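You operate a simulated robot arm through the tools that you are given. There is no shell and no other tool. Be economical: measure what you need, move in short steps, check, and stop when the job is done.

Carry out the task below with a simulated two-armed robot. There is one attempt and no reset: what you move stays moved.

TASK
Grip the grey block in the vice, rub its rust off with the green pad and tray it.
Fine: lock the vice lever before rubbing; pad back; free and open the vice; white tray. Set down upright: what you pick out. What is to be rubbed or washed off counts as gone when no trace of it is left.

It is judged by the outcome, as a careful person would: the job done as asked, and still so three seconds after it is handed in. It fails if anything else is knocked over, pushed out of place, dropped, spilled or broken.

THE ROBOT
Two 7-joint arms with two-finger parallel grippers on one trunk, hanging from a carriage that runs on a gantry, over the field with the corners [-2290, 1257], [-2290, -23], [10, -23], [10, 1257] (x, y) and turns from -6.44 to 5.568 rad about z. Base frame: it is fixed where the carriage stands at the start and does not move with it; the origin is on the floor, on the carriage's upright axis, x ahead of it, y to its left, z up; the surface under the hand at the start is at about z = 880. Units: mm, rad, N and s.
The left shoulder is at the start at [40, 173, 1322], the right one opposite. With the tool pointing down near the work surface each hand reaches from about 100 to 760 mm from the robot's upright axis, wherever it stands, measured 20 degrees to its own side. Places, roughly: inside of the white bench tray [500, -100, 900]; vice jaw [500, -300, 900]; vice lever [500, -400, 900]. Payload 3.43 kg a hand.
The TCP of each hand is the grasp point between the finger pads, 30 mm short of the fingertips. In the tool frame z runs along the fingers and y along their closing line. The gripper opens to 94 mm. The fingers are 28 mm wide and 10 mm thick; the gripper's body (50 by 96 mm) begins 55 mm behind the TCP.
Orientation is that of the tool frame in the base frame, as a unit quaternion [w, x, y, z]. With the fingers straight down and closing along the base's y, the tool's x points along the base's -x, its y along +y and its z along -z.

THE INTERFACE
- The arms move only by the tool drive_tool. It takes "left_targets", "right_targets" or both (then of equal length, played together; a hand with none holds still); each is a list of rows, each a list of 7 numbers: the turn, a rotation vector about the base's x, y, z in rad, then the shift along the base's x, y, z in mm, then the finger opening in mm, from 0 to 94. In form: [[wx, wy, wz, x, y, z, gripper], ...]. A call has 1 to 10 rows; each row shifts and turns the commanded pose from where the row before left it. Each row takes 0.2 s and may step no farther than 50 mm and 0.15 rad from the row before; otherwise, or with a gripper value out of range, the whole call is refused. Where a pose cannot be reached the arm comes as near as it can. A force on the tool above 40 N (or 10 N above the force at the start of the call, whichever is more), or a blocked arm, ends the call early, and 0.2 s more pass. Each finger travels about 72 mm/s and halts on what it meets, pressing with about 25 N; the grip force reading is that of the motor and also rises with nothing between the fingers. The clock runs only during rows and for 0.2 s after the last one: add rows that do not move to give the fingers time. It gives the time, the measured TCP pose, the force on the tool (base axes), the opening and the grip force at its end, in the units of the frame above (readings bear some noise), with the torque about the TCP (base axes, N m) and any sound that the robot's microphone picked up.
- Cameras (640 x 400 px; columns grow to the right, rows downward): "scene" is now at [233.9, -19.6, 1607.7]; the picture's right is [-0.24, -0.97, 0.00], its down [-0.81, 0.20, -0.56] and it looks along [0.54, -0.13, -0.83] (base axes); focal length 260 px, centre (320, 200). "left" rides on the left gripper at [76, -14, -102] in its tool frame; the picture's right is [0.18, 0.98, 0.00], its down [-0.75, 0.14, -0.64] and it looks along [-0.63, 0.12, 0.77] (tool axes); focal length 243 px, centre (320, 200). "right" rides on the right gripper at [76, 14, -102] in its tool frame; the picture's right is [-0.18, 0.98, 0.00], its down [-0.75, -0.14, -0.64] and it looks along [-0.63, -0.12, 0.77] (tool axes); focal length 243 px, centre (320, 200). There is no depth. A picture from a camera that has moved, and an enlarged one, comes with that camera's place and axes in the base frame and with its lens. The place of the scene camera against the robot may be out by one fixed shift of up to 12 mm in any direction.
- camera(camera): a new picture of that camera. The clock stands still meanwhile.
- lift_body(by): slides the trunk up (or, below 0, down) by that many mm; the arms and the scene camera ride with it, the base frame stays. It gives what a move gives, with no picture.
- roll_base(legs): drives the robot by 1 to 6 legs, each [ahead, left, turn to the left] in mm, mm and rad, along the robot's own axes; the way and the turn of a leg run together, so that a leg with both is an arc; at most 1500 mm and 3.142 rad a leg. The arms and the cameras ride along, it lands a little off, and it stops where it bumps. It keeps to its track: a leg is cut to what the track allows. It gives what a move gives.
- turn_head(pan, tilt): turns the head with the scene camera to pan (to the left, within 1.501 rad either way) and tilt (down, from -0.506 to 1.204), counted from straight ahead of the robot. It gives what a move gives.
- zoom(camera, box): a new picture of the part [left, top, right, bottom] of that camera's present view, enlarged. The clock stands still meanwhile.
- hand_in(): hands the job in; it is judged then, once.

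Go step by step. Nothing tells you exact positions but the pictures and the camera data: compare them with the known pose of the tool, close in by small moves and look again before you grip or let go. The budget is 120 turns and 92 pictures, counting those below and the enlarged ones. Unless the task says otherwise, let go and move clear before handing in, and close with one line.

The tools are called after "Call:" as name(argument=value, ...) on one line, values as JSON. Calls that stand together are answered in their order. drive_tool: Moves the arms, as the interface text tells. Its arguments: {"type":"object","properties":{"left_targets":{"type":"array","items":{"type":"array","items":{"type":"number"}}},"right_targets":{"type":"array","items":{"type":"array","items":{"type":"number"}}}},"required":[]} The other tools are called the same way: lift_body (by) slides the trunk up or down; roll_base (legs) drives the base; turn_head (pan, tilt) turns the head that bears the scene camera; camera (camera) takes a picture; zoom (camera, box) takes an enlarged picture of a part of a camera's view; hand_in () hands the job in.

At the start:

```text
clock: 0.0
left_eef_pos: [527.7, 83.4, 1232.2]
left_ee_rot: [0.0, 0.001, 1.0, 0.0]
left_ft_force: [-0.2, -0.2, 0.2]
left_moment: [0.01, -0.01, 0.01]
left_grip_width: 93.9
left_gripper_force: 0.2
right_eef_pos: [435.0, -311.4, 1272.5]
right_ee_rot: [0.001, -0.001, 1.0, 0.0]
right_ft_force: [0.4, -0.7, -0.2]
right_moment: [0.02, 0.0, 0.01]
right_grip_width: 94.2
right_gripper_force: 0.0
trunk travel left (down, up): [-475.0, 306.0]
robot x, y, heading: [-0.1, 2.2, 0.003]
head pan, tilt: [-0.244, 0.981]
```

scene: 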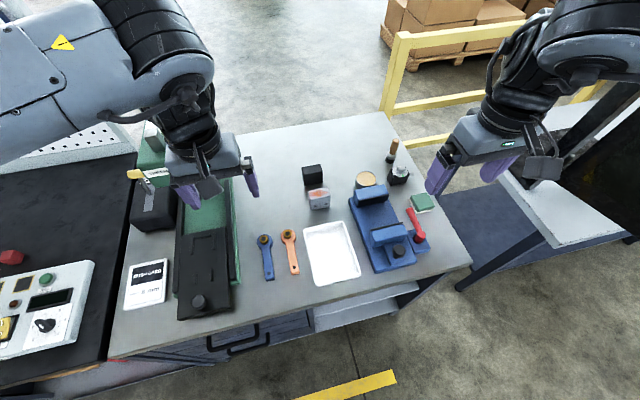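
right: 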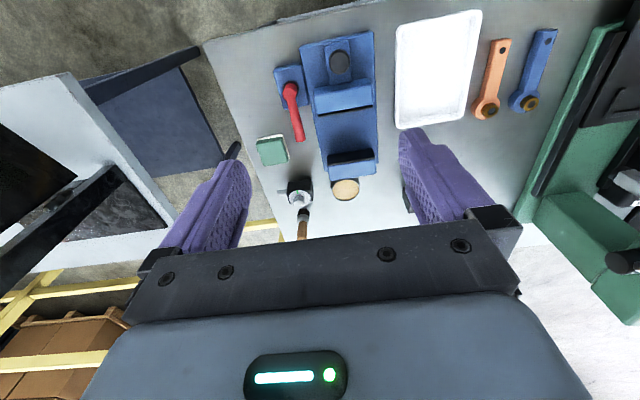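
left: 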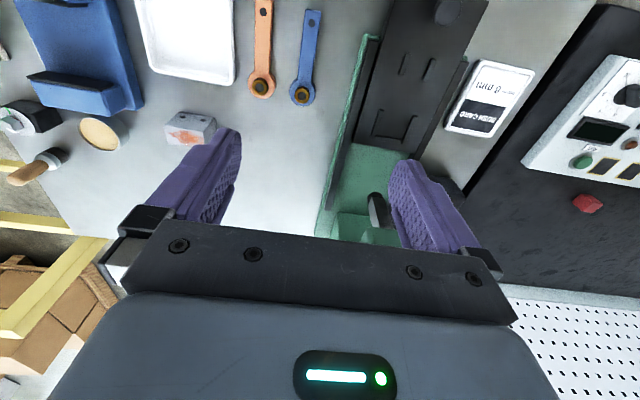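

I see the bench with the vice (blue), red lever, green pad, white tray, and a grey rusty block beside a black block. I'll take enlarged views to locate them.

Call:
zoom(camera="scene", box=[280, 130, 460, 290])

Call:
zoom(camera="right", box=[230, 0, 490, 240])

Call:
zoom(camera="left", box=[0, 0, 260, 200])

```text
2.50 times, centred on (370, 210) of scene
camera zoom: at [233.9, -19.6, 1607.7], right [-0.24, -0.97, 0.0], down [-0.81, 0.2, -0.56], along [0.54, -0.13, -0.83], focal length 651 px, centre (195, 175)
```

zoom: 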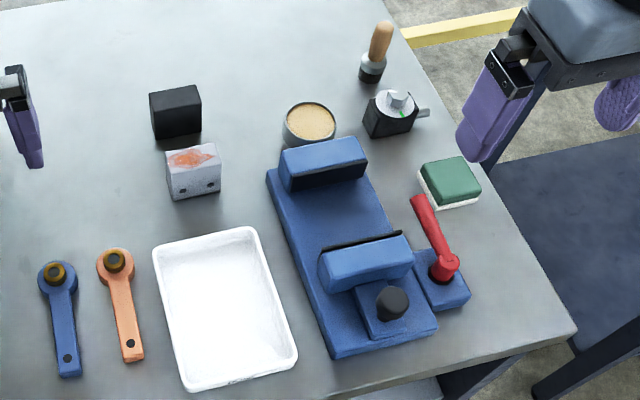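

```text
1.67 times, centred on (360, 120) of right
camera zoom: at [358.1, -296.2, 1374.9], right [0.18, 0.98, 0.0], down [0.75, -0.14, 0.64], along [0.63, -0.12, -0.77], focal length 404 px, centre (253, 333)
```

zoom: 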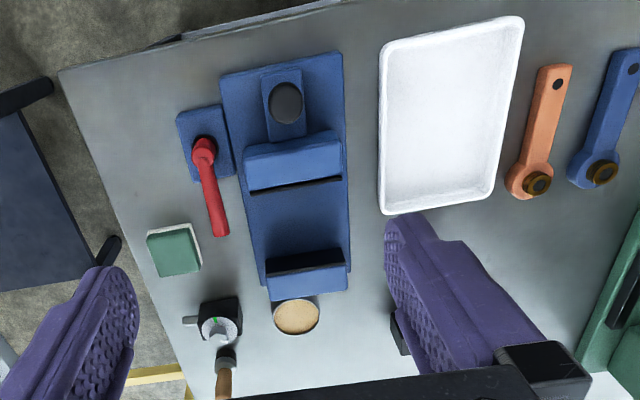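

```text
2.00 times, centred on (130, 100) of left
camera zoom: at [452.7, 67.4, 1336.1], right [-0.18, 0.98, 0.0], down [0.75, 0.14, 0.64], along [0.63, 0.12, -0.77], focal length 485 px, centre (700, 400)
```

zoom: 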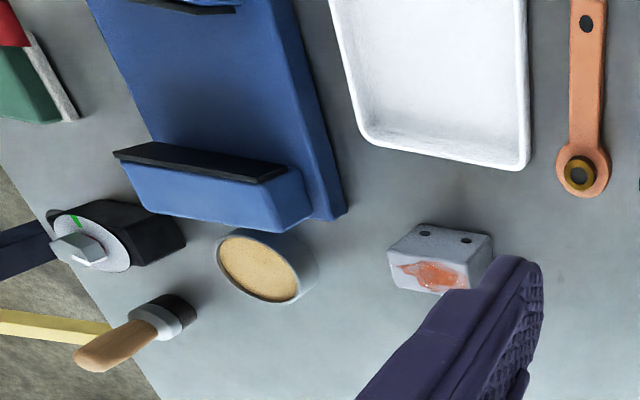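

The vice is about (450–600, -290), the block about (690, -130), and the pad near (560, -420). I'll lower the right hand for a closer look.

Call:
drive_tool(right_targets=[[0, 0, 0, -15, 0, -45, 94], [0, 0, 0, -15, 0, -45, 94], [0, 0, 0, -15, 0, -45, 94], [0, 0, 0, -15, 0, -45, 94]])

Call:
camera(camera="right")

```text
clock: 1.0
left_eef_pos: [527.8, 83.2, 1234.3]
left_ee_rot: [-0.001, 0.0, 1.0, 0.001]
left_ft_force: [-1.0, -0.5, 0.7]
left_moment: [-0.03, 0.05, 0.01]
left_grip_width: 94.0
left_gripper_force: 0.1
right_eef_pos: [374.3, -310.7, 1094.6]
right_ee_rot: [0.001, 0.001, 1.0, 0.0]
right_ft_force: [-0.6, 0.3, 0.3]
right_moment: [0.02, 0.03, 0.0]
right_grip_width: 94.2
right_gripper_force: 0.1
trunk travel left (down, up): [-475.0, 306.0]
robot x, y, heading: [-0.7, -4.3, -0.004]
head pan, tilt: [-0.244, 0.981]
```

```text
85 pictures are left
camera right: at [298.2, -295.9, 1196.9], right [0.19, 0.98, 0.0], down [0.75, -0.14, 0.64], along [0.63, -0.12, -0.77], focal length 243 px, centre (320, 200)
```

right: 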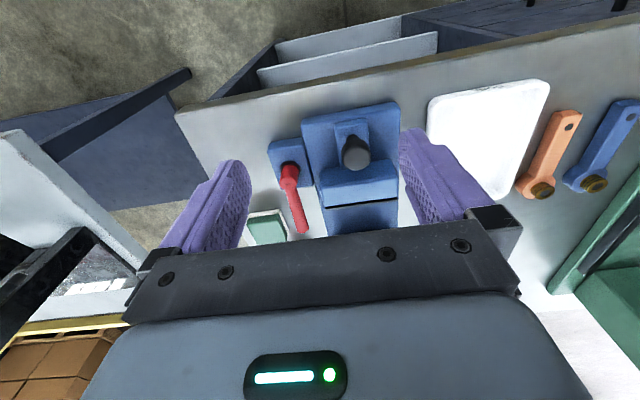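

The gripper body hides the far part, so I move the hand ahead to look down on the vice.

Call:
drive_tool(right_targets=[[0, 0, 0, 45, 10, 0, 94], [0, 0, 0, 45, 10, 0, 94], [0, 0, 0, 45, 0, 0, 94]])

Call:
zoom(camera="right", box=[180, 0, 540, 225])

```text
clock: 1.8
left_eef_pos: [528.6, 84.2, 1234.6]
left_ee_rot: [-0.001, 0.0, 1.0, 0.0]
left_ft_force: [0.2, -1.2, -0.3]
left_moment: [0.01, 0.02, 0.01]
left_grip_width: 94.2
left_gripper_force: 0.0
right_eef_pos: [510.5, -291.9, 1097.0]
right_ee_rot: [0.0, 0.0, 1.0, 0.0]
right_ft_force: [-0.9, -1.0, 0.8]
right_moment: [-0.01, -0.01, -0.02]
right_grip_width: 93.9
right_gripper_force: 0.1
trunk travel left (down, up): [-475.0, 306.0]
robot x, y, heading: [1.5, 0.2, -0.001]
head pan, tilt: [-0.244, 0.981]
```

```text
1.78 times, centred on (360, 112) of right
camera zoom: at [433.5, -277.0, 1198.8], right [0.18, 0.98, 0.0], down [0.75, -0.14, 0.64], along [0.63, -0.12, -0.77], focal length 431 px, centre (249, 356)
```

zoom: 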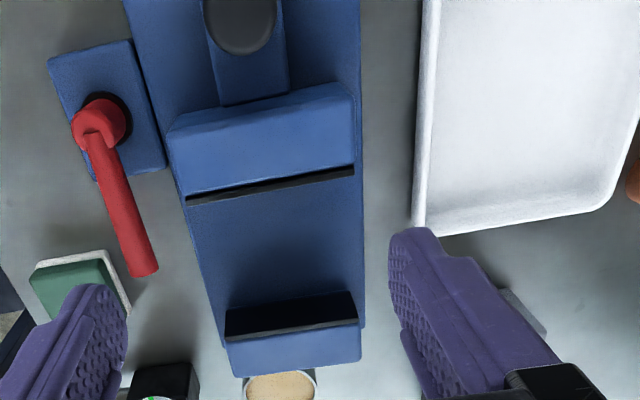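

The vice is aligned with the base axes: moving jaw face x≈520, fixed jaw face x≈627, y≈-282. Lever pivots near (471,-369), arm pointing +x. Next I look at the block.

Call:
drive_tool(right_targets=[[0, 0, 0, 28, 40, -5, 94], [0, 0, 0, 28, 40, -10, 94], [0, 0, 0, 28, 40, -10, 94], [0, 0, 0, 28, 40, -10, 94], [0, 0, 0, 0, 0, 0, 94]])

Call:
zoom(camera="right", box=[180, 0, 540, 225])

Call:
zoom(camera="scene", box=[290, 150, 450, 280])

```text
clock: 3.0
left_eef_pos: [528.5, 83.1, 1233.1]
left_ee_rot: [0.0, 0.0, 1.0, 0.001]
left_ft_force: [-0.4, 1.0, -0.4]
left_moment: [0.02, -0.03, -0.03]
left_grip_width: 94.0
left_gripper_force: 0.0
right_eef_pos: [530.0, -222.4, 1091.8]
right_ee_rot: [0.001, 0.0, 1.0, 0.001]
right_ft_force: [-0.2, -0.2, 0.3]
right_moment: [-0.02, -0.01, 0.02]
right_grip_width: 94.2
right_gripper_force: 0.1
right hand out of reach, approached as far as the arm can: row 2, 3, 4
trunk travel left (down, up): [-475.0, 306.0]
robot x, y, heading: [0.8, -0.5, 0.004]
head pan, tilt: [-0.244, 0.981]
```

```text
1.78 times, centred on (360, 112) of right
camera zoom: at [452.8, -205.8, 1193.2], right [0.18, 0.98, 0.0], down [0.75, -0.14, 0.64], along [0.63, -0.12, -0.77], focal length 431 px, centre (249, 356)
```

zoom: 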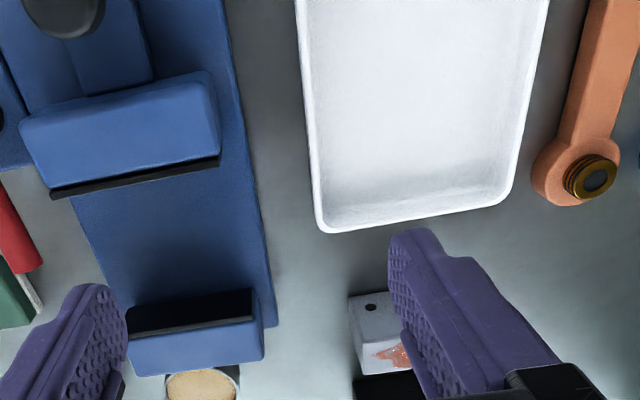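

```text
3.08 times, centred on (370, 215) of scene
camera zoom: at [233.9, -19.6, 1607.8], right [-0.24, -0.97, 0.0], down [-0.81, 0.2, -0.56], along [0.54, -0.13, -0.83], focal length 801 px, centre (166, 154)
```

zoom: 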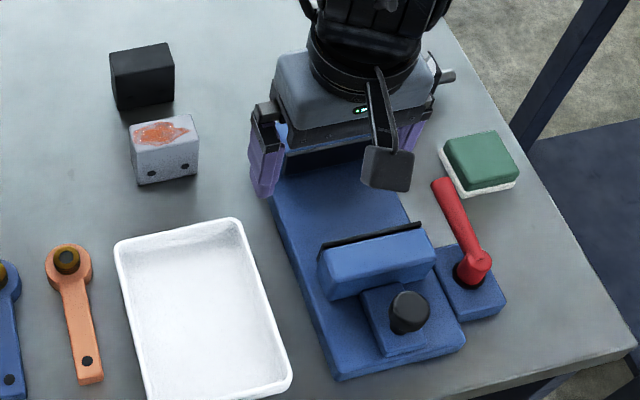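

The arm stopped short at this height; the statement says reach is better near the surface. I'll try stepping on lower with small moves.

Call:
drive_tool(right_targets=[[0, 0, 0, 0, 20, -20, 94], [0, 0, 0, 0, 30, -20, 94], [0, 0, 0, 20, 30, -20, 94], [0, 0, 0, 20, 10, -10, 94], [0, 0, 0, 0, 0, 0, 94]])

```text
clock: 4.2
left_eef_pos: [527.9, 82.8, 1233.8]
left_ee_rot: [0.0, -0.001, 1.0, -0.001]
left_ft_force: [0.2, 0.5, -0.5]
left_moment: [0.02, 0.05, 0.0]
left_grip_width: 93.8
left_gripper_force: 0.0
right_eef_pos: [502.8, -209.9, 1057.3]
right_ee_rot: [0.001, 0.0, 1.0, 0.0]
right_ft_force: [0.0, -0.9, 0.6]
right_moment: [0.02, 0.0, 0.01]
right_grip_width: 93.9
right_gripper_force: 0.1
right hand out of reach, approached as far as the arm can: row 1, 2, 3, 4
trunk travel left (down, up): [-475.0, 306.0]
robot x, y, heading: [-1.9, 0.7, -0.004]
head pan, tilt: [-0.244, 0.981]
```

The reach seems limited by trunk height. I'll pull the right hand back up and then lower the trunk.

Call:
drive_tool(right_targets=[[0, 0, 0, -40, -20, 25, 94], [0, 0, 0, -30, -20, 30, 94], [0, 0, 0, 0, 0, 40, 94], [0, 0, 0, 0, 0, 40, 94], [0, 0, 0, 0, 0, 40, 94], [0, 0, 0, 0, 0, 0, 94]])

```text
refused: row 1 steps farther than a row can; nothing moved
```

Call:
drive_tool(right_targets=[[0, 0, 0, -30, -20, 25, 94], [0, 0, 0, -30, -20, 30, 94], [0, 0, 0, 0, 0, 40, 94], [0, 0, 0, 0, 0, 40, 94], [0, 0, 0, 0, 0, 40, 94], [0, 0, 0, 0, 0, 0, 94]])

```text
clock: 5.6
left_eef_pos: [528.8, 83.0, 1234.5]
left_ee_rot: [0.0, 0.0, 1.0, -0.001]
left_ft_force: [-0.1, -0.3, -0.1]
left_moment: [0.04, 0.01, -0.05]
left_grip_width: 94.2
left_gripper_force: 0.0
right_eef_pos: [443.0, -248.7, 1232.4]
right_ee_rot: [0.0, 0.001, 1.0, 0.0]
right_ft_force: [-0.4, -1.1, -0.2]
right_moment: [0.01, -0.01, 0.0]
right_grip_width: 93.8
right_gripper_force: 0.0
trunk travel left (down, up): [-475.0, 306.0]
robot x, y, heading: [-1.3, 2.5, -0.002]
head pan, tilt: [-0.244, 0.981]
```

I'll raise and retract the left hand to keep it clear, then lower the trunk.

Call:
drive_tool(left_targets=[[0, 0, 0, -30, 0, 35, 94], [0, 0, 0, -30, 0, 35, 94], [0, 0, 0, -30, 0, 35, 94], [0, 0, 0, -30, 0, 35, 94], [0, 0, 0, -30, 0, 35, 94], [0, 0, 0, 0, 0, 0, 94]])

Call:
lift_body(by=-180)

```text
clock: 7.0
left_eef_pos: [381.4, 83.7, 1410.7]
left_ee_rot: [0.001, 0.0, 1.0, -0.001]
left_ft_force: [0.1, -0.3, 0.8]
left_moment: [0.0, 0.0, 0.01]
left_grip_width: 93.7
left_gripper_force: 0.1
right_eef_pos: [443.5, -247.7, 1231.4]
right_ee_rot: [0.0, 0.0, 1.0, 0.0]
right_ft_force: [-0.6, 0.6, 0.1]
right_moment: [-0.01, -0.01, 0.0]
right_grip_width: 93.8
right_gripper_force: 0.1
trunk travel left (down, up): [-475.0, 306.0]
robot x, y, heading: [1.7, -1.2, -0.001]
head pan, tilt: [-0.244, 0.981]
```

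```text
clock: 9.0
left_eef_pos: [380.6, 84.2, 1229.7]
left_ee_rot: [-0.001, 0.0, 1.0, 0.0]
left_ft_force: [0.5, -0.6, 0.0]
left_moment: [0.01, 0.01, 0.05]
left_grip_width: 93.8
left_gripper_force: 0.0
right_eef_pos: [443.5, -248.1, 1053.0]
right_ee_rot: [0.0, 0.0, 1.0, -0.001]
right_ft_force: [-0.4, -0.3, -1.3]
right_moment: [-0.06, 0.01, -0.02]
right_grip_width: 93.8
right_gripper_force: 0.0
trunk travel left (down, up): [-295.0, 486.0]
robot x, y, heading: [-0.5, -2.3, -0.003]
head pan, tilt: [-0.244, 0.981]
```

Now I try for the block again, at about z 1055.

Call:
drive_tool(right_targets=[[0, 0, 0, 40, 25, 0, 94], [0, 0, 0, 40, 25, 0, 94], [0, 0, 0, 40, 25, 0, 94], [0, 0, 0, 40, 25, 0, 94], [0, 0, 0, 40, 15, 0, 94], [0, 0, 0, 0, 0, 0, 94]])

Call:
camera(camera="right")

Call:
camera(camera="scene")

```text
clock: 10.4
left_eef_pos: [381.9, 83.1, 1230.0]
left_ee_rot: [0.0, 0.0, 1.0, -0.001]
left_ft_force: [-0.8, -0.1, -0.2]
left_moment: [0.02, 0.0, -0.01]
left_grip_width: 94.0
left_gripper_force: 0.1
right_eef_pos: [525.3, -222.4, 1017.8]
right_ee_rot: [0.002, 0.0, 1.0, 0.0]
right_ft_force: [0.0, -0.5, -0.2]
right_moment: [0.01, 0.01, -0.02]
right_grip_width: 93.9
right_gripper_force: 0.0
right hand out of reach, approached as far as the arm can: row 2, 3, 4, 5
trunk travel left (down, up): [-295.0, 486.0]
robot x, y, heading: [-2.8, 0.0, -0.001]
head pan, tilt: [-0.244, 0.981]
```

```text
81 pictures are left
camera right: at [448.3, -207.3, 1119.4], right [0.18, 0.98, 0.0], down [0.75, -0.14, 0.64], along [0.63, -0.12, -0.77], focal length 243 px, centre (320, 200)
```

right: 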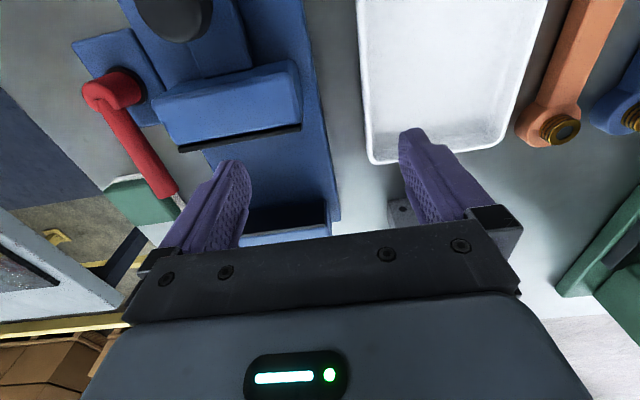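

```text
80 pictures are left
camera scene: at [233.9, -19.6, 1427.7], right [-0.24, -0.97, 0.0], down [-0.81, 0.2, -0.56], along [0.54, -0.13, -0.83], focal length 260 px, centre (320, 200)
```

scene: 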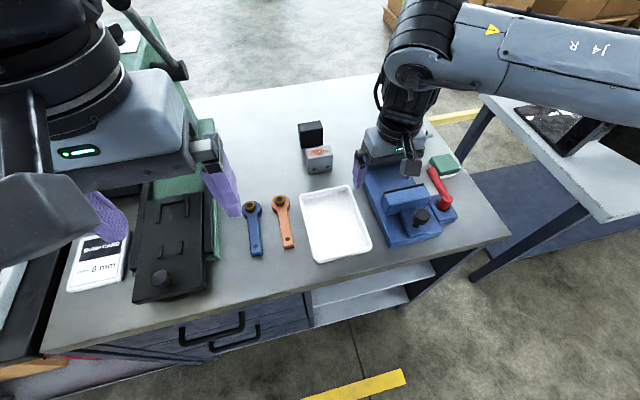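

The limit sits at the same x,y whatever the trunk height, so it's the arm's side limit. I'll raise the trunk again and turn the robot left so the work lies on the right arm's side.

Call:
drive_tool(right_targets=[[0, 0, 0, -40, -10, 20, 94], [0, 0, 0, -40, -20, 20, 94], [0, 0, 0, 0, 0, 0, 94]])

Call:
lift_body(by=150)

Call:
roll_base(legs=[[0, 0, 0.3]])

Call:
drive_tool(right_targets=[[0, 0, -0.1, 20, 0, -30, 94], [0, 0, -0.1, 20, 0, -30, 94], [0, 0, -0.1, 20, 0, -30, 94], [0, 0, 0, 30, 0, -40, 94], [0, 0, 0, 30, 0, -30, 94], [0, 0, 0, 0, 0, 0, 94]])

```text
clock: 11.2
left_eef_pos: [382.1, 85.0, 1230.6]
left_ee_rot: [0.0, 0.0, 1.0, 0.0]
left_ft_force: [0.2, 0.0, -0.2]
left_moment: [0.02, 0.02, 0.01]
left_grip_width: 93.7
left_gripper_force: 0.1
right_eef_pos: [444.5, -251.6, 1056.8]
right_ee_rot: [0.0, 0.001, 1.0, 0.0]
right_ft_force: [0.1, 0.4, 0.5]
right_moment: [0.01, -0.01, 0.0]
right_grip_width: 94.0
right_gripper_force: 0.0
trunk travel left (down, up): [-295.0, 486.0]
robot x, y, heading: [1.8, 0.3, 0.004]
head pan, tilt: [-0.244, 0.981]
```

```text
clock: 12.9
left_eef_pos: [380.5, 83.8, 1379.9]
left_ee_rot: [0.0, 0.0, 1.0, 0.0]
left_ft_force: [0.1, 0.0, 0.2]
left_moment: [-0.04, 0.02, 0.02]
left_grip_width: 93.9
left_gripper_force: 0.1
right_eef_pos: [445.0, -252.1, 1206.6]
right_ee_rot: [0.0, 0.0, 1.0, 0.0]
right_ft_force: [0.4, -0.1, 0.6]
right_moment: [0.03, -0.01, 0.02]
right_grip_width: 94.0
right_gripper_force: 0.0
trunk travel left (down, up): [-445.0, 336.0]
robot x, y, heading: [-0.3, -4.7, 0.002]
head pan, tilt: [-0.244, 0.981]
```

```text
clock: 14.3
left_eef_pos: [338.9, 193.6, 1378.9]
left_ee_rot: [0.0, -0.15, 0.989, 0.0]
left_ft_force: [0.7, 0.4, 0.7]
left_moment: [0.02, -0.01, -0.02]
left_grip_width: 94.0
left_gripper_force: 0.0
right_eef_pos: [499.9, -106.9, 1204.3]
right_ee_rot: [0.001, -0.15, 0.989, 0.0]
right_ft_force: [0.6, 0.3, 0.9]
right_moment: [-0.01, -0.02, 0.01]
right_grip_width: 94.0
right_gripper_force: 0.0
trunk travel left (down, up): [-445.0, 336.0]
robot x, y, heading: [3.2, 0.2, 0.301]
head pan, tilt: [-0.244, 0.981]
```

```text
clock: 15.7
left_eef_pos: [337.9, 193.8, 1380.5]
left_ee_rot: [0.001, -0.15, 0.989, 0.0]
left_ft_force: [0.4, -0.5, -0.5]
left_moment: [0.0, -0.04, -0.01]
left_grip_width: 93.8
left_gripper_force: 0.0
right_eef_pos: [621.4, -106.8, 1045.5]
right_ee_rot: [0.0, 0.0, 1.0, 0.001]
right_ft_force: [0.7, -0.9, -0.8]
right_moment: [0.01, -0.01, -0.01]
right_grip_width: 94.2
right_gripper_force: 0.0
trunk travel left (down, up): [-445.0, 336.0]
robot x, y, heading: [-0.8, -0.2, 0.299]
head pan, tilt: [-0.244, 0.981]
```

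That worked: the hand is at (621,-107,1045) with the fingers square to the base. I look.

Call:
camera(camera="right")

Call:
turn_head(pan=-0.7, tilt=0.98)

Call:
camera(camera="scene")

```text
79 pictures are left
camera right: at [544.8, -91.9, 1148.3], right [0.18, 0.98, 0.0], down [0.75, -0.14, 0.64], along [0.63, -0.12, -0.77], focal length 243 px, centre (320, 200)
```

right: 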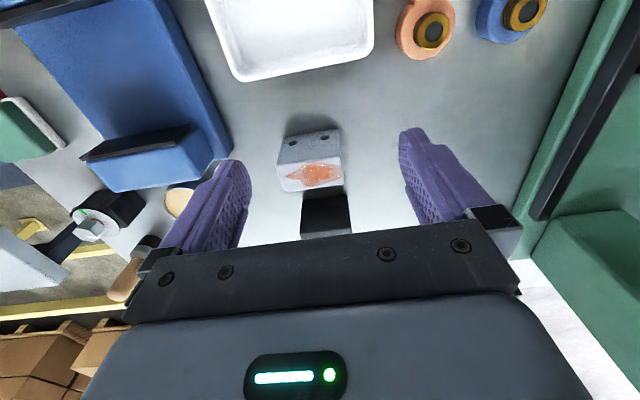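

```text
clock: 16.6
left_eef_pos: [338.9, 193.5, 1379.2]
left_ee_rot: [0.0, -0.151, 0.989, 0.0]
left_ft_force: [0.0, 0.0, 0.3]
left_moment: [0.0, -0.01, 0.03]
left_grip_width: 94.0
left_gripper_force: 0.1
right_eef_pos: [620.9, -106.5, 1046.9]
right_ee_rot: [-0.001, -0.002, 1.0, -0.001]
right_ft_force: [-0.3, -0.2, -0.6]
right_moment: [0.0, 0.03, -0.01]
right_grip_width: 94.0
right_gripper_force: 0.0
trunk travel left (down, up): [-445.0, 336.0]
robot x, y, heading: [-0.7, -0.9, 0.303]
head pan, tilt: [-0.7, 0.979]
```

```text
78 pictures are left
camera scene: at [223.4, 17.8, 1577.9], right [-0.39, -0.92, 0.0], down [-0.77, 0.32, -0.56], along [0.51, -0.22, -0.83], focal length 260 px, centre (320, 200)
```

scene: 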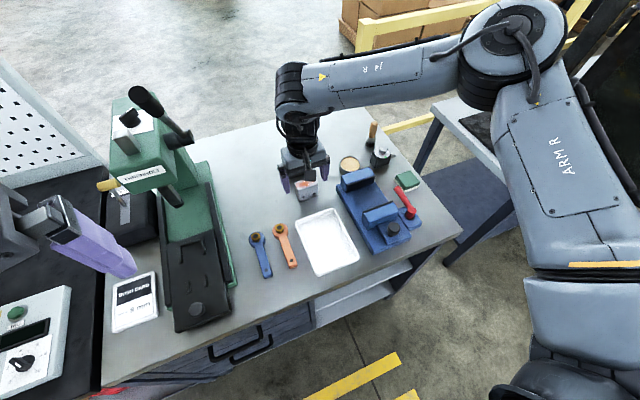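

Call:
zoom(camera="right", box=[240, 110, 400, 250])

```text
2.86 times, centred on (320, 180) of right
camera zoom: at [544.6, -91.7, 1148.7], right [0.18, 0.98, 0.0], down [0.75, -0.14, 0.64], along [0.63, -0.12, -0.77], focal length 693 px, centre (320, 257)
```

zoom: 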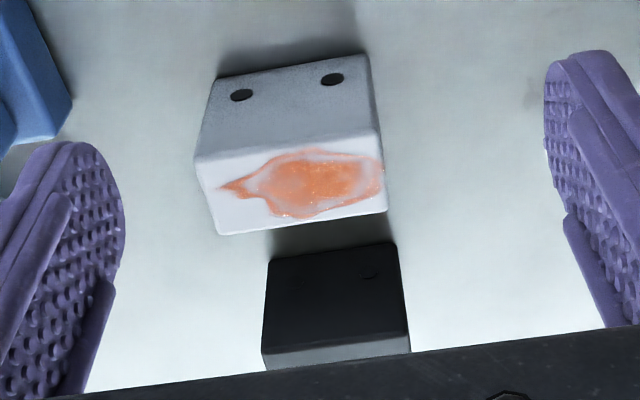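

Block measured: 64 (y) × 34 (x) × ~60 high, centre ≈ (681,-127), rust on top. I move over it and descend.

Call:
drive_tool(right_targets=[[0, 0, 0, 30, -10, -15, 94], [0, 0, 0, 30, -10, -15, 94], [0, 0, 0, 0, 0, 0, 94], [0, 0, 0, 0, 0, -30, 94], [0, 0, 0, 0, 0, 0, 94]])

Call:
camera(camera="right")

```text
clock: 17.8
left_eef_pos: [338.9, 193.4, 1380.2]
left_ee_rot: [0.0, -0.151, 0.989, 0.0]
left_ft_force: [-0.4, -0.2, -0.2]
left_moment: [0.0, -0.01, -0.03]
left_grip_width: 94.1
left_gripper_force: 0.0
right_eef_pos: [651.9, -151.3, 998.2]
right_ee_rot: [0.001, -0.001, 1.0, 0.001]
right_ft_force: [0.6, 0.1, 0.3]
right_moment: [-0.04, 0.0, -0.01]
right_grip_width: 94.1
right_gripper_force: 0.1
right hand out of reach, approached as far as the arm can: row 1, 2, 4
trunk travel left (down, up): [-445.0, 336.0]
robot x, y, heading: [0.9, -1.8, 0.299]
head pan, tilt: [-0.7, 0.979]
```

```text
76 pictures are left
camera right: at [574.6, -135.2, 1100.2], right [0.18, 0.98, 0.0], down [0.75, -0.14, 0.64], along [0.63, -0.12, -0.77], focal length 243 px, centre (320, 200)
```

right: 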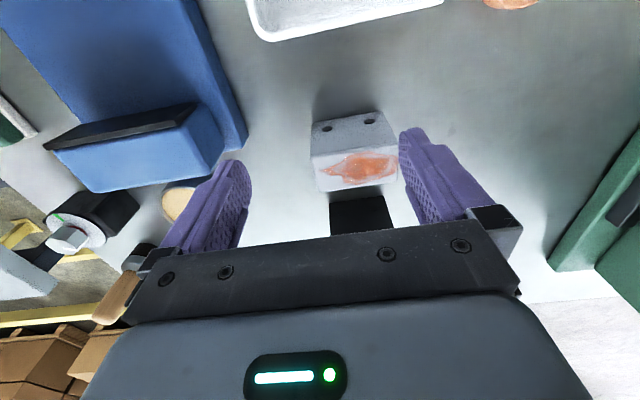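

Reach improves the more the work lies to the right arm's side, so I turn the robot a bit more left.

Call:
drive_tool(right_targets=[[0, 0, 0, -40, -10, 20, 94], [0, 0, 0, -40, -20, 20, 94], [0, 0, 0, -40, -20, 20, 94], [0, 0, 0, 0, 0, 20, 94]])

Call:
roll_base(legs=[[0, 0, 0.25]])

Call:
drive_tool(right_targets=[[0, 0, -0.13, 0, 0, 0, 94], [0, 0, -0.12, 0, 0, 0, 94], [0, 0, 0, 0, 0, 0, 94]])

```text
clock: 18.8
left_eef_pos: [338.1, 192.9, 1379.7]
left_ee_rot: [0.0, -0.152, 0.988, 0.0]
left_ft_force: [0.5, -0.2, -0.8]
left_moment: [0.0, 0.03, 0.01]
left_grip_width: 93.9
left_gripper_force: 0.1
right_eef_pos: [530.7, -202.1, 1078.1]
right_ee_rot: [0.0, -0.001, 1.0, 0.0]
right_ft_force: [0.2, -0.3, 0.0]
right_moment: [0.01, 0.0, 0.01]
right_grip_width: 94.3
right_gripper_force: 0.0
trunk travel left (down, up): [-445.0, 336.0]
robot x, y, heading: [0.7, 2.0, 0.3]
head pan, tilt: [-0.7, 0.979]
```

```text
clock: 20.1
left_eef_pos: [279.8, 270.6, 1380.6]
left_ee_rot: [0.001, -0.273, 0.962, -0.001]
left_ft_force: [0.2, -0.6, -0.8]
left_moment: [0.02, 0.02, 0.0]
left_grip_width: 94.1
left_gripper_force: 0.1
right_eef_pos: [561.5, -63.1, 1077.9]
right_ee_rot: [0.001, -0.127, 0.992, -0.001]
right_ft_force: [0.2, -0.7, -0.9]
right_moment: [-0.04, -0.02, -0.01]
right_grip_width: 93.7
right_gripper_force: 0.0
trunk travel left (down, up): [-445.0, 336.0]
robot x, y, heading: [-0.8, -0.5, 0.553]
head pan, tilt: [-0.7, 0.979]
```

```text
clock: 20.9
left_eef_pos: [280.7, 272.2, 1379.8]
left_ee_rot: [0.0, -0.273, 0.962, 0.0]
left_ft_force: [0.3, 0.4, -0.7]
left_moment: [-0.02, 0.02, 0.02]
left_grip_width: 94.1
left_gripper_force: 0.2
right_eef_pos: [563.4, -61.5, 1077.7]
right_ee_rot: [0.0, 0.0, 1.0, 0.0]
right_ft_force: [-0.3, -0.5, 0.6]
right_moment: [0.04, -0.03, 0.02]
right_grip_width: 93.9
right_gripper_force: 0.1
trunk travel left (down, up): [-445.0, 336.0]
robot x, y, heading: [-1.8, -1.6, 0.55]
head pan, tilt: [-0.7, 0.979]
```

Now approach above the block again (681,-127).

Call:
drive_tool(right_targets=[[0, 0, 0, 30, -22, -20, 94], [0, 0, 0, 30, -22, -20, 94], [0, 0, 0, 30, -22, -20, 94], [0, 0, 0, 27, 0, -20, 94], [0, 0, 0, 0, 0, 0, 94]])

Call:
camera(camera="right")

```text
clock: 22.1
left_eef_pos: [280.0, 270.7, 1380.0]
left_ee_rot: [0.0, -0.273, 0.962, 0.0]
left_ft_force: [-0.5, -0.9, 0.3]
left_moment: [-0.01, -0.02, 0.01]
left_grip_width: 94.1
left_gripper_force: 0.1
right_eef_pos: [681.5, -128.6, 997.9]
right_ee_rot: [0.0, -0.001, 1.0, 0.0]
right_ft_force: [0.4, -0.3, 0.4]
right_moment: [-0.01, -0.01, -0.01]
right_grip_width: 94.1
right_gripper_force: 0.0
trunk travel left (down, up): [-445.0, 336.0]
robot x, y, heading: [-0.2, 3.0, 0.553]
head pan, tilt: [-0.7, 0.979]
```

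```text
75 pictures are left
camera right: at [604.2, -113.1, 1099.3], right [0.18, 0.98, 0.0], down [0.75, -0.14, 0.64], along [0.63, -0.12, -0.77], focal length 243 px, centre (320, 200)
```

right: 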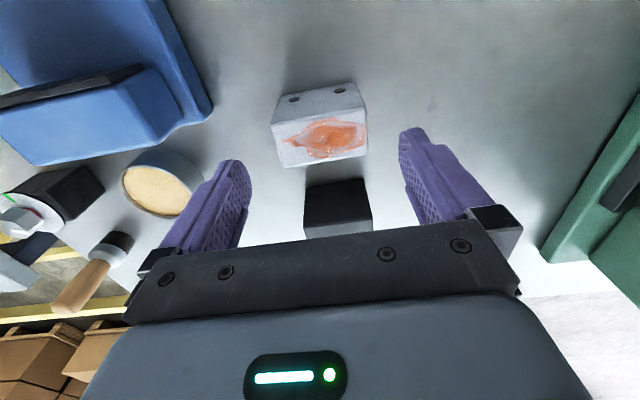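

Position checks out. Descend to z≈922 around the block.

Call:
drive_tool(right_targets=[[0, 0, 0, 0, 1, -25, 94], [0, 0, 0, 0, 1, -25, 94], [0, 0, 0, 0, 0, -25, 94], [0, 0, 0, 0, 0, 0, 94]])

Call:
camera(camera="right")

```text
clock: 23.1
left_eef_pos: [279.6, 271.5, 1380.2]
left_ee_rot: [0.001, -0.273, 0.962, -0.001]
left_ft_force: [-0.1, -0.1, 0.0]
left_moment: [-0.02, -0.01, -0.02]
left_grip_width: 94.0
left_gripper_force: 0.1
right_eef_pos: [681.3, -127.0, 921.7]
right_ee_rot: [0.0, -0.001, 1.0, 0.0]
right_ft_force: [0.5, 0.8, 0.2]
right_moment: [0.0, -0.03, -0.03]
right_grip_width: 94.1
right_gripper_force: 0.0
trunk travel left (down, up): [-445.0, 336.0]
robot x, y, heading: [1.4, -1.1, 0.554]
head pan, tilt: [-0.7, 0.979]
```

```text
74 pictures are left
camera right: at [605.2, -112.4, 1024.6], right [0.18, 0.98, 0.0], down [0.75, -0.14, 0.64], along [0.63, -0.12, -0.77], focal length 243 px, centre (320, 200)
```

right: 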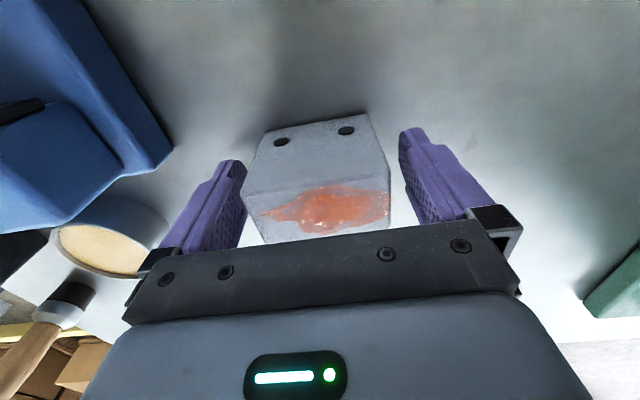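

The fingers straddle the block. Close, then lift a little.

Call:
drive_tool(right_targets=[[0, 0, 0, 0, 0, 0, 55], [0, 0, 0, 0, 0, 0, 55], [0, 0, 0, 0, 0, 0, 50], [0, 0, 0, 0, 0, 0, 50]])

Call:
drive_tool(right_targets=[[0, 0, 0, 0, 0, 20, 50], [0, 0, 0, 0, 0, 40, 50], [0, 0, 0, 0, 0, 40, 50], [0, 0, 0, 0, 0, 20, 50], [0, 0, 0, 0, 0, 0, 50]])

Call:
camera(camera="right")

```text
clock: 24.1
left_eef_pos: [279.5, 271.8, 1379.2]
left_ee_rot: [0.0, -0.273, 0.962, 0.0]
left_ft_force: [-0.4, 0.0, -0.4]
left_moment: [-0.02, 0.02, 0.01]
left_grip_width: 94.0
left_gripper_force: 0.1
right_eef_pos: [682.9, -126.4, 923.9]
right_ee_rot: [0.0, 0.0, 1.0, 0.0]
right_ft_force: [0.8, 0.8, -0.4]
right_moment: [0.06, -0.08, -0.03]
right_grip_width: 70.1
right_gripper_force: 24.7
trunk travel left (down, up): [-445.0, 336.0]
robot x, y, heading: [3.3, -1.4, 0.555]
head pan, tilt: [-0.7, 0.979]
```

```text
clock: 25.3
left_eef_pos: [278.8, 271.1, 1379.5]
left_ee_rot: [0.0, -0.273, 0.962, 0.0]
left_ft_force: [1.2, -0.4, -0.4]
left_moment: [-0.03, -0.01, 0.04]
left_grip_width: 93.8
left_gripper_force: 0.1
right_eef_pos: [679.1, -125.6, 1041.1]
right_ee_rot: [0.0, -0.001, 1.0, 0.0]
right_ft_force: [-0.4, 0.2, -4.3]
right_moment: [0.02, 0.01, -0.01]
right_grip_width: 70.2
right_gripper_force: 25.0
trunk travel left (down, up): [-445.0, 336.0]
robot x, y, heading: [-3.4, 1.0, 0.557]
head pan, tilt: [-0.7, 0.979]
```

```text
73 pictures are left
camera right: at [603.1, -110.9, 1143.1], right [0.18, 0.98, 0.0], down [0.75, -0.14, 0.64], along [0.63, -0.12, -0.77], focal length 243 px, centre (320, 200)
```

right: 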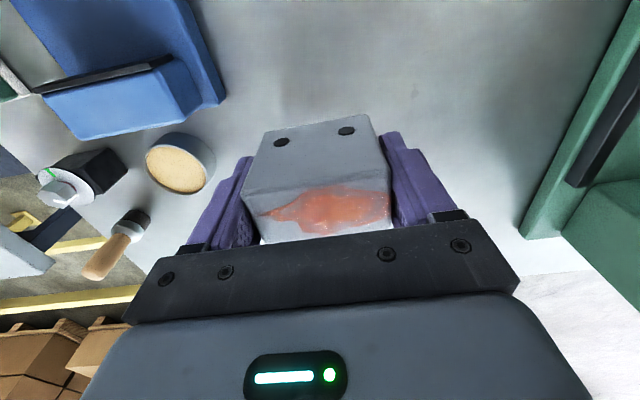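

Block is held (70 mm wide). Carry it over the vice, and look.

Call:
drive_tool(right_targets=[[0, 0, 0, -30, -30, 0, 50], [0, 0, 0, -30, -35, 0, 50], [0, 0, 0, -30, -35, 0, 50], [0, 0, 0, -20, -35, 0, 50], [0, 0, 0, 0, -20, 0, 50], [0, 0, 0, 0, 0, 0, 50]])

Call:
camera(camera="right")

Call:
camera(camera="scene")

```text
clock: 26.7
left_eef_pos: [278.5, 270.7, 1380.6]
left_ee_rot: [0.0, -0.273, 0.962, 0.0]
left_ft_force: [0.1, 1.4, 0.7]
left_moment: [0.04, -0.03, 0.01]
left_grip_width: 94.1
left_gripper_force: 0.1
right_eef_pos: [567.9, -281.2, 1039.6]
right_ee_rot: [-0.001, -0.001, 1.0, 0.001]
right_ft_force: [0.2, -0.4, -3.1]
right_moment: [-0.02, 0.0, -0.01]
right_grip_width: 70.5
right_gripper_force: 25.2
trunk travel left (down, up): [-445.0, 336.0]
robot x, y, heading: [-1.6, -0.1, 0.554]
head pan, tilt: [-0.7, 0.979]
```

```text
72 pictures are left
camera right: at [491.4, -265.8, 1142.1], right [0.18, 0.98, 0.0], down [0.76, -0.14, 0.64], along [0.63, -0.12, -0.77], focal length 243 px, centre (320, 200)
```

right: 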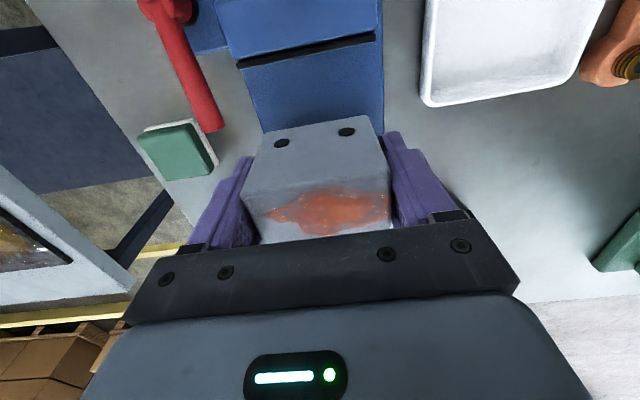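

```text
71 pictures are left
camera scene: at [211.1, 71.5, 1577.8], right [-0.15, -0.99, 0.0], down [-0.82, 0.12, -0.56], along [0.55, -0.08, -0.83], focal length 260 px, centre (320, 200)
```

scene: 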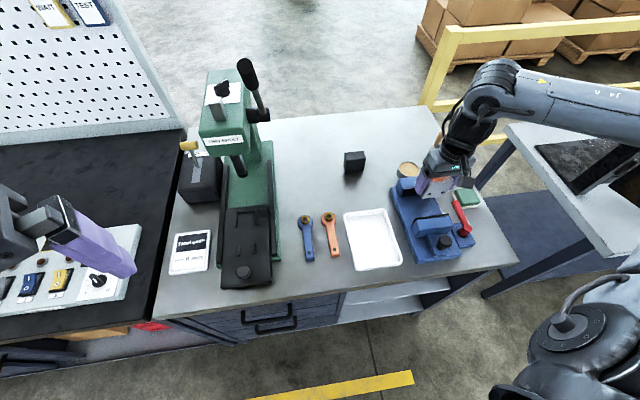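

Triangulated: jaw tops z≈947, moving face x≈517, fixed face x≈620, centre y≈-282. I move to x≈596 and lower carefully.

Call:
drive_tool(right_targets=[[0, 0, 0, 27, 0, 0, 50], [0, 0, 0, 0, 0, 0, 50], [0, 0, 0, 0, 0, -30, 50], [0, 0, 0, 0, 0, -20, 50], [0, 0, 0, 0, 0, 0, 50]])

Call:
camera(camera="right")

Call:
zoom(camera="scene", box=[380, 140, 500, 270])

```text
clock: 27.9
left_eef_pos: [279.8, 271.3, 1380.4]
left_ee_rot: [0.0, -0.273, 0.962, 0.0]
left_ft_force: [0.2, 0.3, -0.6]
left_moment: [0.02, -0.03, -0.01]
left_grip_width: 93.8
left_gripper_force: 0.0
right_eef_pos: [597.9, -280.9, 991.6]
right_ee_rot: [0.0, 0.0, 1.0, -0.001]
right_ft_force: [-0.6, 1.0, -4.0]
right_moment: [-0.02, 0.04, 0.0]
right_grip_width: 70.4
right_gripper_force: 25.2
trunk travel left (down, up): [-445.0, 336.0]
robot x, y, heading: [-1.0, -1.5, 0.551]
head pan, tilt: [-0.7, 0.979]
```

```text
70 pictures are left
camera right: at [521.4, -266.2, 1092.9], right [0.18, 0.98, 0.0], down [0.75, -0.14, 0.64], along [0.63, -0.12, -0.77], focal length 243 px, centre (320, 200)
```

right: 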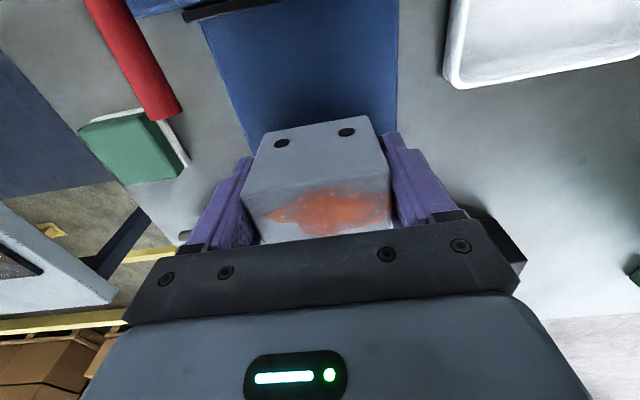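

```text
3.08 times, centred on (440, 205) of scene
camera zoom: at [211.4, 71.3, 1577.9], right [-0.15, -0.99, 0.0], down [-0.82, 0.12, -0.56], along [0.55, -0.08, -0.83], focal length 801 px, centre (-49, 185)
```

zoom: 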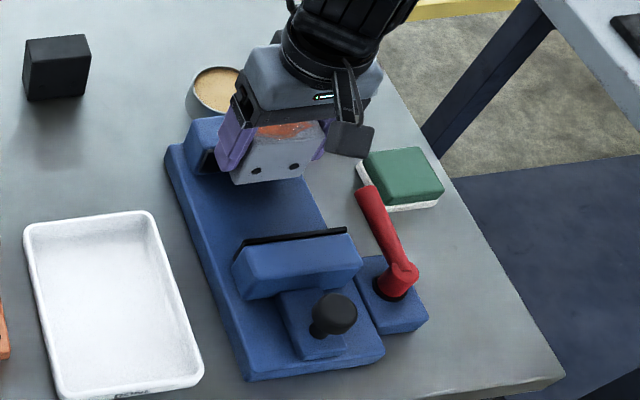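

Call:
drive_tool(right_targets=[[0, 0, 0, -2, 0, -10, 50], [0, 0, 0, 0, 0, -10, 50], [0, 0, 0, 0, 0, -8, 50], [0, 0, 0, 0, 0, -5, 50], [0, 0, 0, 0, 0, 0, 50]])

Call:
zoom(camera="scene", box=[380, 140, 500, 270])

```text
clock: 29.1
left_eef_pos: [279.0, 271.2, 1379.5]
left_ee_rot: [0.001, -0.274, 0.962, 0.0]
left_ft_force: [0.7, 0.5, -0.3]
left_moment: [-0.06, -0.04, -0.03]
left_grip_width: 94.1
left_gripper_force: 0.1
right_eef_pos: [595.6, -281.1, 957.5]
right_ee_rot: [0.0, -0.001, 1.0, -0.001]
right_ft_force: [-0.1, -0.7, -3.7]
right_moment: [0.02, -0.01, 0.01]
right_grip_width: 70.2
right_gripper_force: 25.7
trunk travel left (down, up): [-445.0, 336.0]
robot x, y, heading: [-0.3, 0.6, 0.552]
head pan, tilt: [-0.7, 0.979]
```

```text
3.08 times, centred on (440, 205) of scene
camera zoom: at [211.3, 71.3, 1577.9], right [-0.15, -0.99, 0.0], down [-0.82, 0.12, -0.56], along [0.55, -0.08, -0.83], focal length 801 px, centre (-49, 185)
```

zoom: 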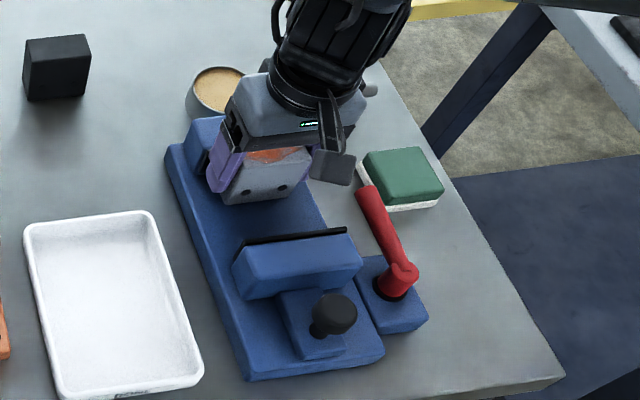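

No contact yet; continue down in small steps.

Call:
drive_tool(right_targets=[[0, 0, 0, 0, 0, -4, 50], [0, 0, 0, 0, 0, -3, 50], [0, 0, 0, 0, 0, -3, 50], [0, 0, 0, 0, 0, 0, 50]])

```text
clock: 30.1
left_eef_pos: [280.0, 272.1, 1380.6]
left_ee_rot: [0.0, -0.273, 0.962, 0.0]
left_ft_force: [0.6, -0.4, 0.0]
left_moment: [-0.01, 0.02, 0.0]
left_grip_width: 94.0
left_gripper_force: 0.1
right_eef_pos: [595.6, -282.4, 950.2]
right_ee_rot: [0.0, -0.002, 1.0, 0.0]
right_ft_force: [-5.7, 1.0, 13.1]
right_moment: [0.08, 0.42, 0.03]
right_grip_width: 70.5
right_gripper_force: 25.2
trunk travel left (down, up): [-445.0, 336.0]
robot x, y, heading: [2.6, 3.6, 0.557]
head pan, tilt: [-0.7, 0.979]
```

Call:
zoom(camera="scene", box=[390, 160, 470, 240])

Call:
camera(camera="right")

```text
5.00 times, centred on (430, 200) of scene
camera zoom: at [211.4, 71.1, 1578.2], right [-0.15, -0.99, 0.0], down [-0.82, 0.12, -0.56], along [0.55, -0.08, -0.83], focal length 1302 px, centre (-230, 200)
```

zoom: 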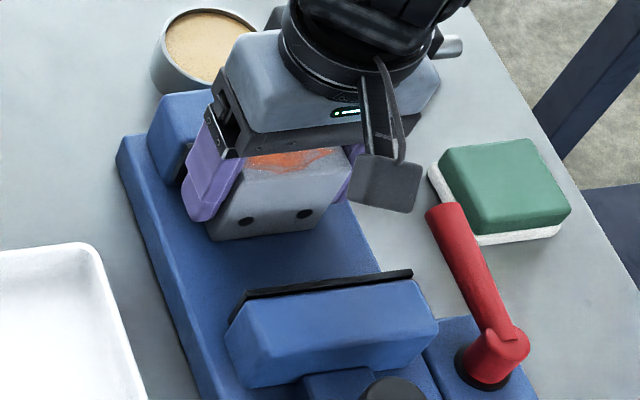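

```text
66 pictures are left
camera right: at [519.2, -266.8, 1052.3], right [0.18, 0.98, 0.0], down [0.75, -0.14, 0.64], along [0.63, -0.12, -0.77], focal length 243 px, centre (320, 200)
```

right: 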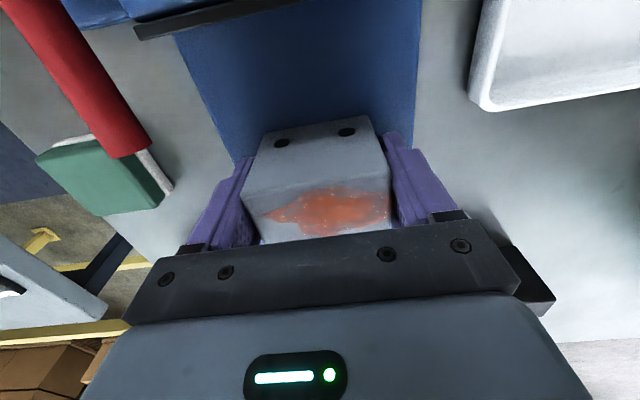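

The block sits on the vice floor (bottom ≈ 907). I release it and rise.

Call:
drive_tool(right_targets=[[0, 0, 0, 0, 0, 1, 60], [0, 0, 0, 0, 0, 0, 80], [0, 0, 0, 0, 0, 0, 90], [0, 0, 0, 0, 0, 0, 90], [0, 0, 0, 0, 0, 0, 90]])

Call:
drive_tool(right_targets=[[0, 0, 0, 0, 0, 15, 90], [0, 0, 0, 0, 0, 30, 90], [0, 0, 0, 0, 0, 40, 90], [0, 0, 0, -45, 0, 10, 90], [0, 0, 0, -45, 0, 0, 90], [0, 0, 0, 0, 0, 0, 90]])

Call:
camera(camera="right")

Call:
zoom(camera="scene", box=[380, 150, 500, 270])

```text
clock: 31.3
left_eef_pos: [280.1, 272.5, 1380.2]
left_ee_rot: [0.0, -0.273, 0.962, -0.001]
left_ft_force: [0.3, 0.5, -0.4]
left_moment: [-0.03, -0.01, -0.04]
left_grip_width: 94.1
left_gripper_force: 0.0
right_eef_pos: [595.6, -282.2, 951.1]
right_ee_rot: [0.0, -0.001, 1.0, 0.0]
right_ft_force: [-0.2, 0.4, 0.9]
right_moment: [0.0, -0.01, -0.03]
right_grip_width: 89.8
right_gripper_force: 0.1
trunk travel left (down, up): [-445.0, 336.0]
robot x, y, heading: [-1.1, 2.0, 0.555]
head pan, tilt: [-0.7, 0.979]
```

```text
clock: 32.7
left_eef_pos: [281.1, 271.4, 1379.0]
left_ee_rot: [-0.001, -0.273, 0.962, 0.001]
left_ft_force: [0.2, -0.9, -0.4]
left_moment: [0.01, 0.0, 0.01]
left_grip_width: 94.0
left_gripper_force: 0.1
right_eef_pos: [505.5, -283.7, 1044.1]
right_ee_rot: [0.0, 0.0, 1.0, 0.0]
right_ft_force: [-0.4, 0.1, 0.1]
right_moment: [-0.01, 0.02, 0.0]
right_grip_width: 89.8
right_gripper_force: 0.0
trunk travel left (down, up): [-445.0, 336.0]
robot x, y, heading: [-2.1, -1.4, 0.56]
head pan, tilt: [-0.7, 0.979]
```

```text
65 pictures are left
camera right: at [429.0, -268.0, 1147.3], right [0.18, 0.98, 0.0], down [0.75, -0.14, 0.64], along [0.63, -0.12, -0.77], focal length 243 px, centre (320, 200)
```

right: 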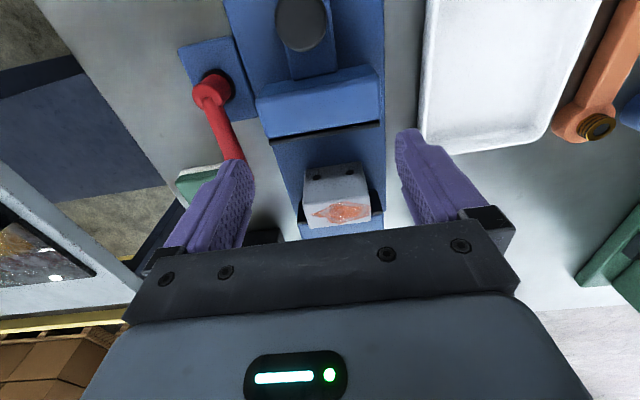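

```text
3.33 times, centred on (440, 210) of scene
camera zoom: at [211.7, 71.2, 1578.0], right [-0.15, -0.99, 0.0], down [-0.82, 0.12, -0.56], along [0.55, -0.08, -0.83], focal length 868 px, centre (-80, 167)
```

zoom: 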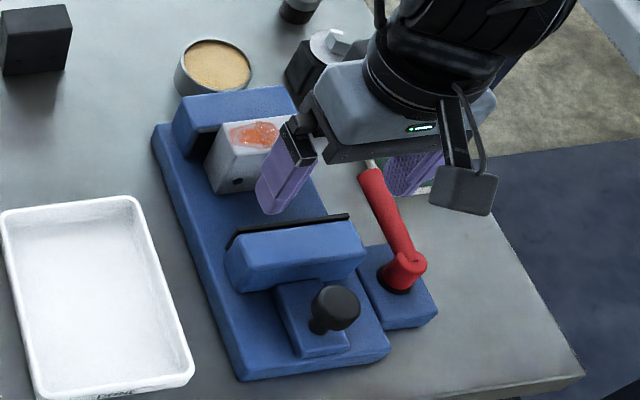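

The block stands in the vice. The knob of the moving jaw is at about (440,-283,955). I position the open hand above it, to grip it and slide the jaw ahead.

Call:
drive_tool(right_targets=[[0, 0, 0, -33, 0, 0, 70], [0, 0, 0, -33, 0, 0, 70], [0, 0, 0, 0, 0, -20, 70], [0, 0, 0, 0, 0, -20, 70], [0, 0, 0, 0, 0, 0, 70]])

Call:
camera(camera="right")

Call:
zoom(camera="scene", box=[380, 150, 500, 270])

```text
clock: 33.9
left_eef_pos: [280.3, 272.7, 1379.0]
left_ee_rot: [0.0, -0.273, 0.962, 0.0]
left_ft_force: [0.3, -0.4, -0.9]
left_moment: [0.01, 0.01, -0.01]
left_grip_width: 94.2
left_gripper_force: 0.0
right_eef_pos: [439.1, -282.7, 1005.3]
right_ee_rot: [0.0, -0.001, 1.0, -0.001]
right_ft_force: [-0.2, 0.3, 0.1]
right_moment: [0.0, 0.02, -0.02]
right_grip_width: 70.1
right_gripper_force: 0.2
trunk travel left (down, up): [-445.0, 336.0]
robot x, y, heading: [2.6, -2.0, 0.55]
head pan, tilt: [-0.7, 0.979]
```

```text
63 pictures are left
camera right: at [362.4, -267.7, 1107.8], right [0.18, 0.98, 0.0], down [0.75, -0.14, 0.64], along [0.63, -0.12, -0.77], focal length 243 px, centre (320, 200)
```

right: 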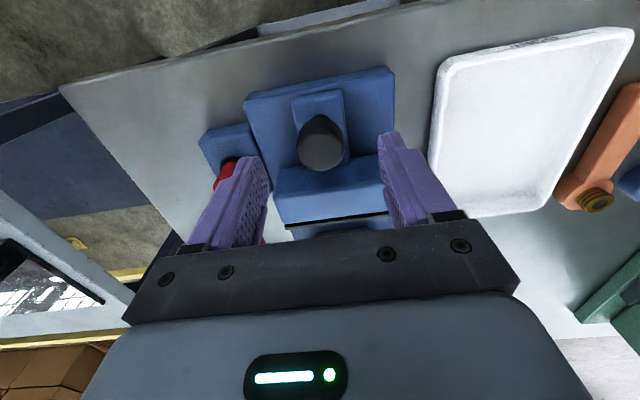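

```text
3.33 times, centred on (440, 210) of scene
camera zoom: at [211.5, 71.2, 1577.9], right [-0.15, -0.99, 0.0], down [-0.82, 0.12, -0.56], along [0.55, -0.08, -0.83], focal length 868 px, centre (-80, 167)
```

zoom: 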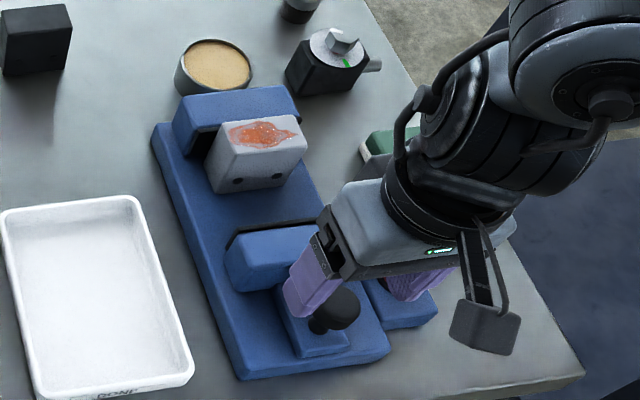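

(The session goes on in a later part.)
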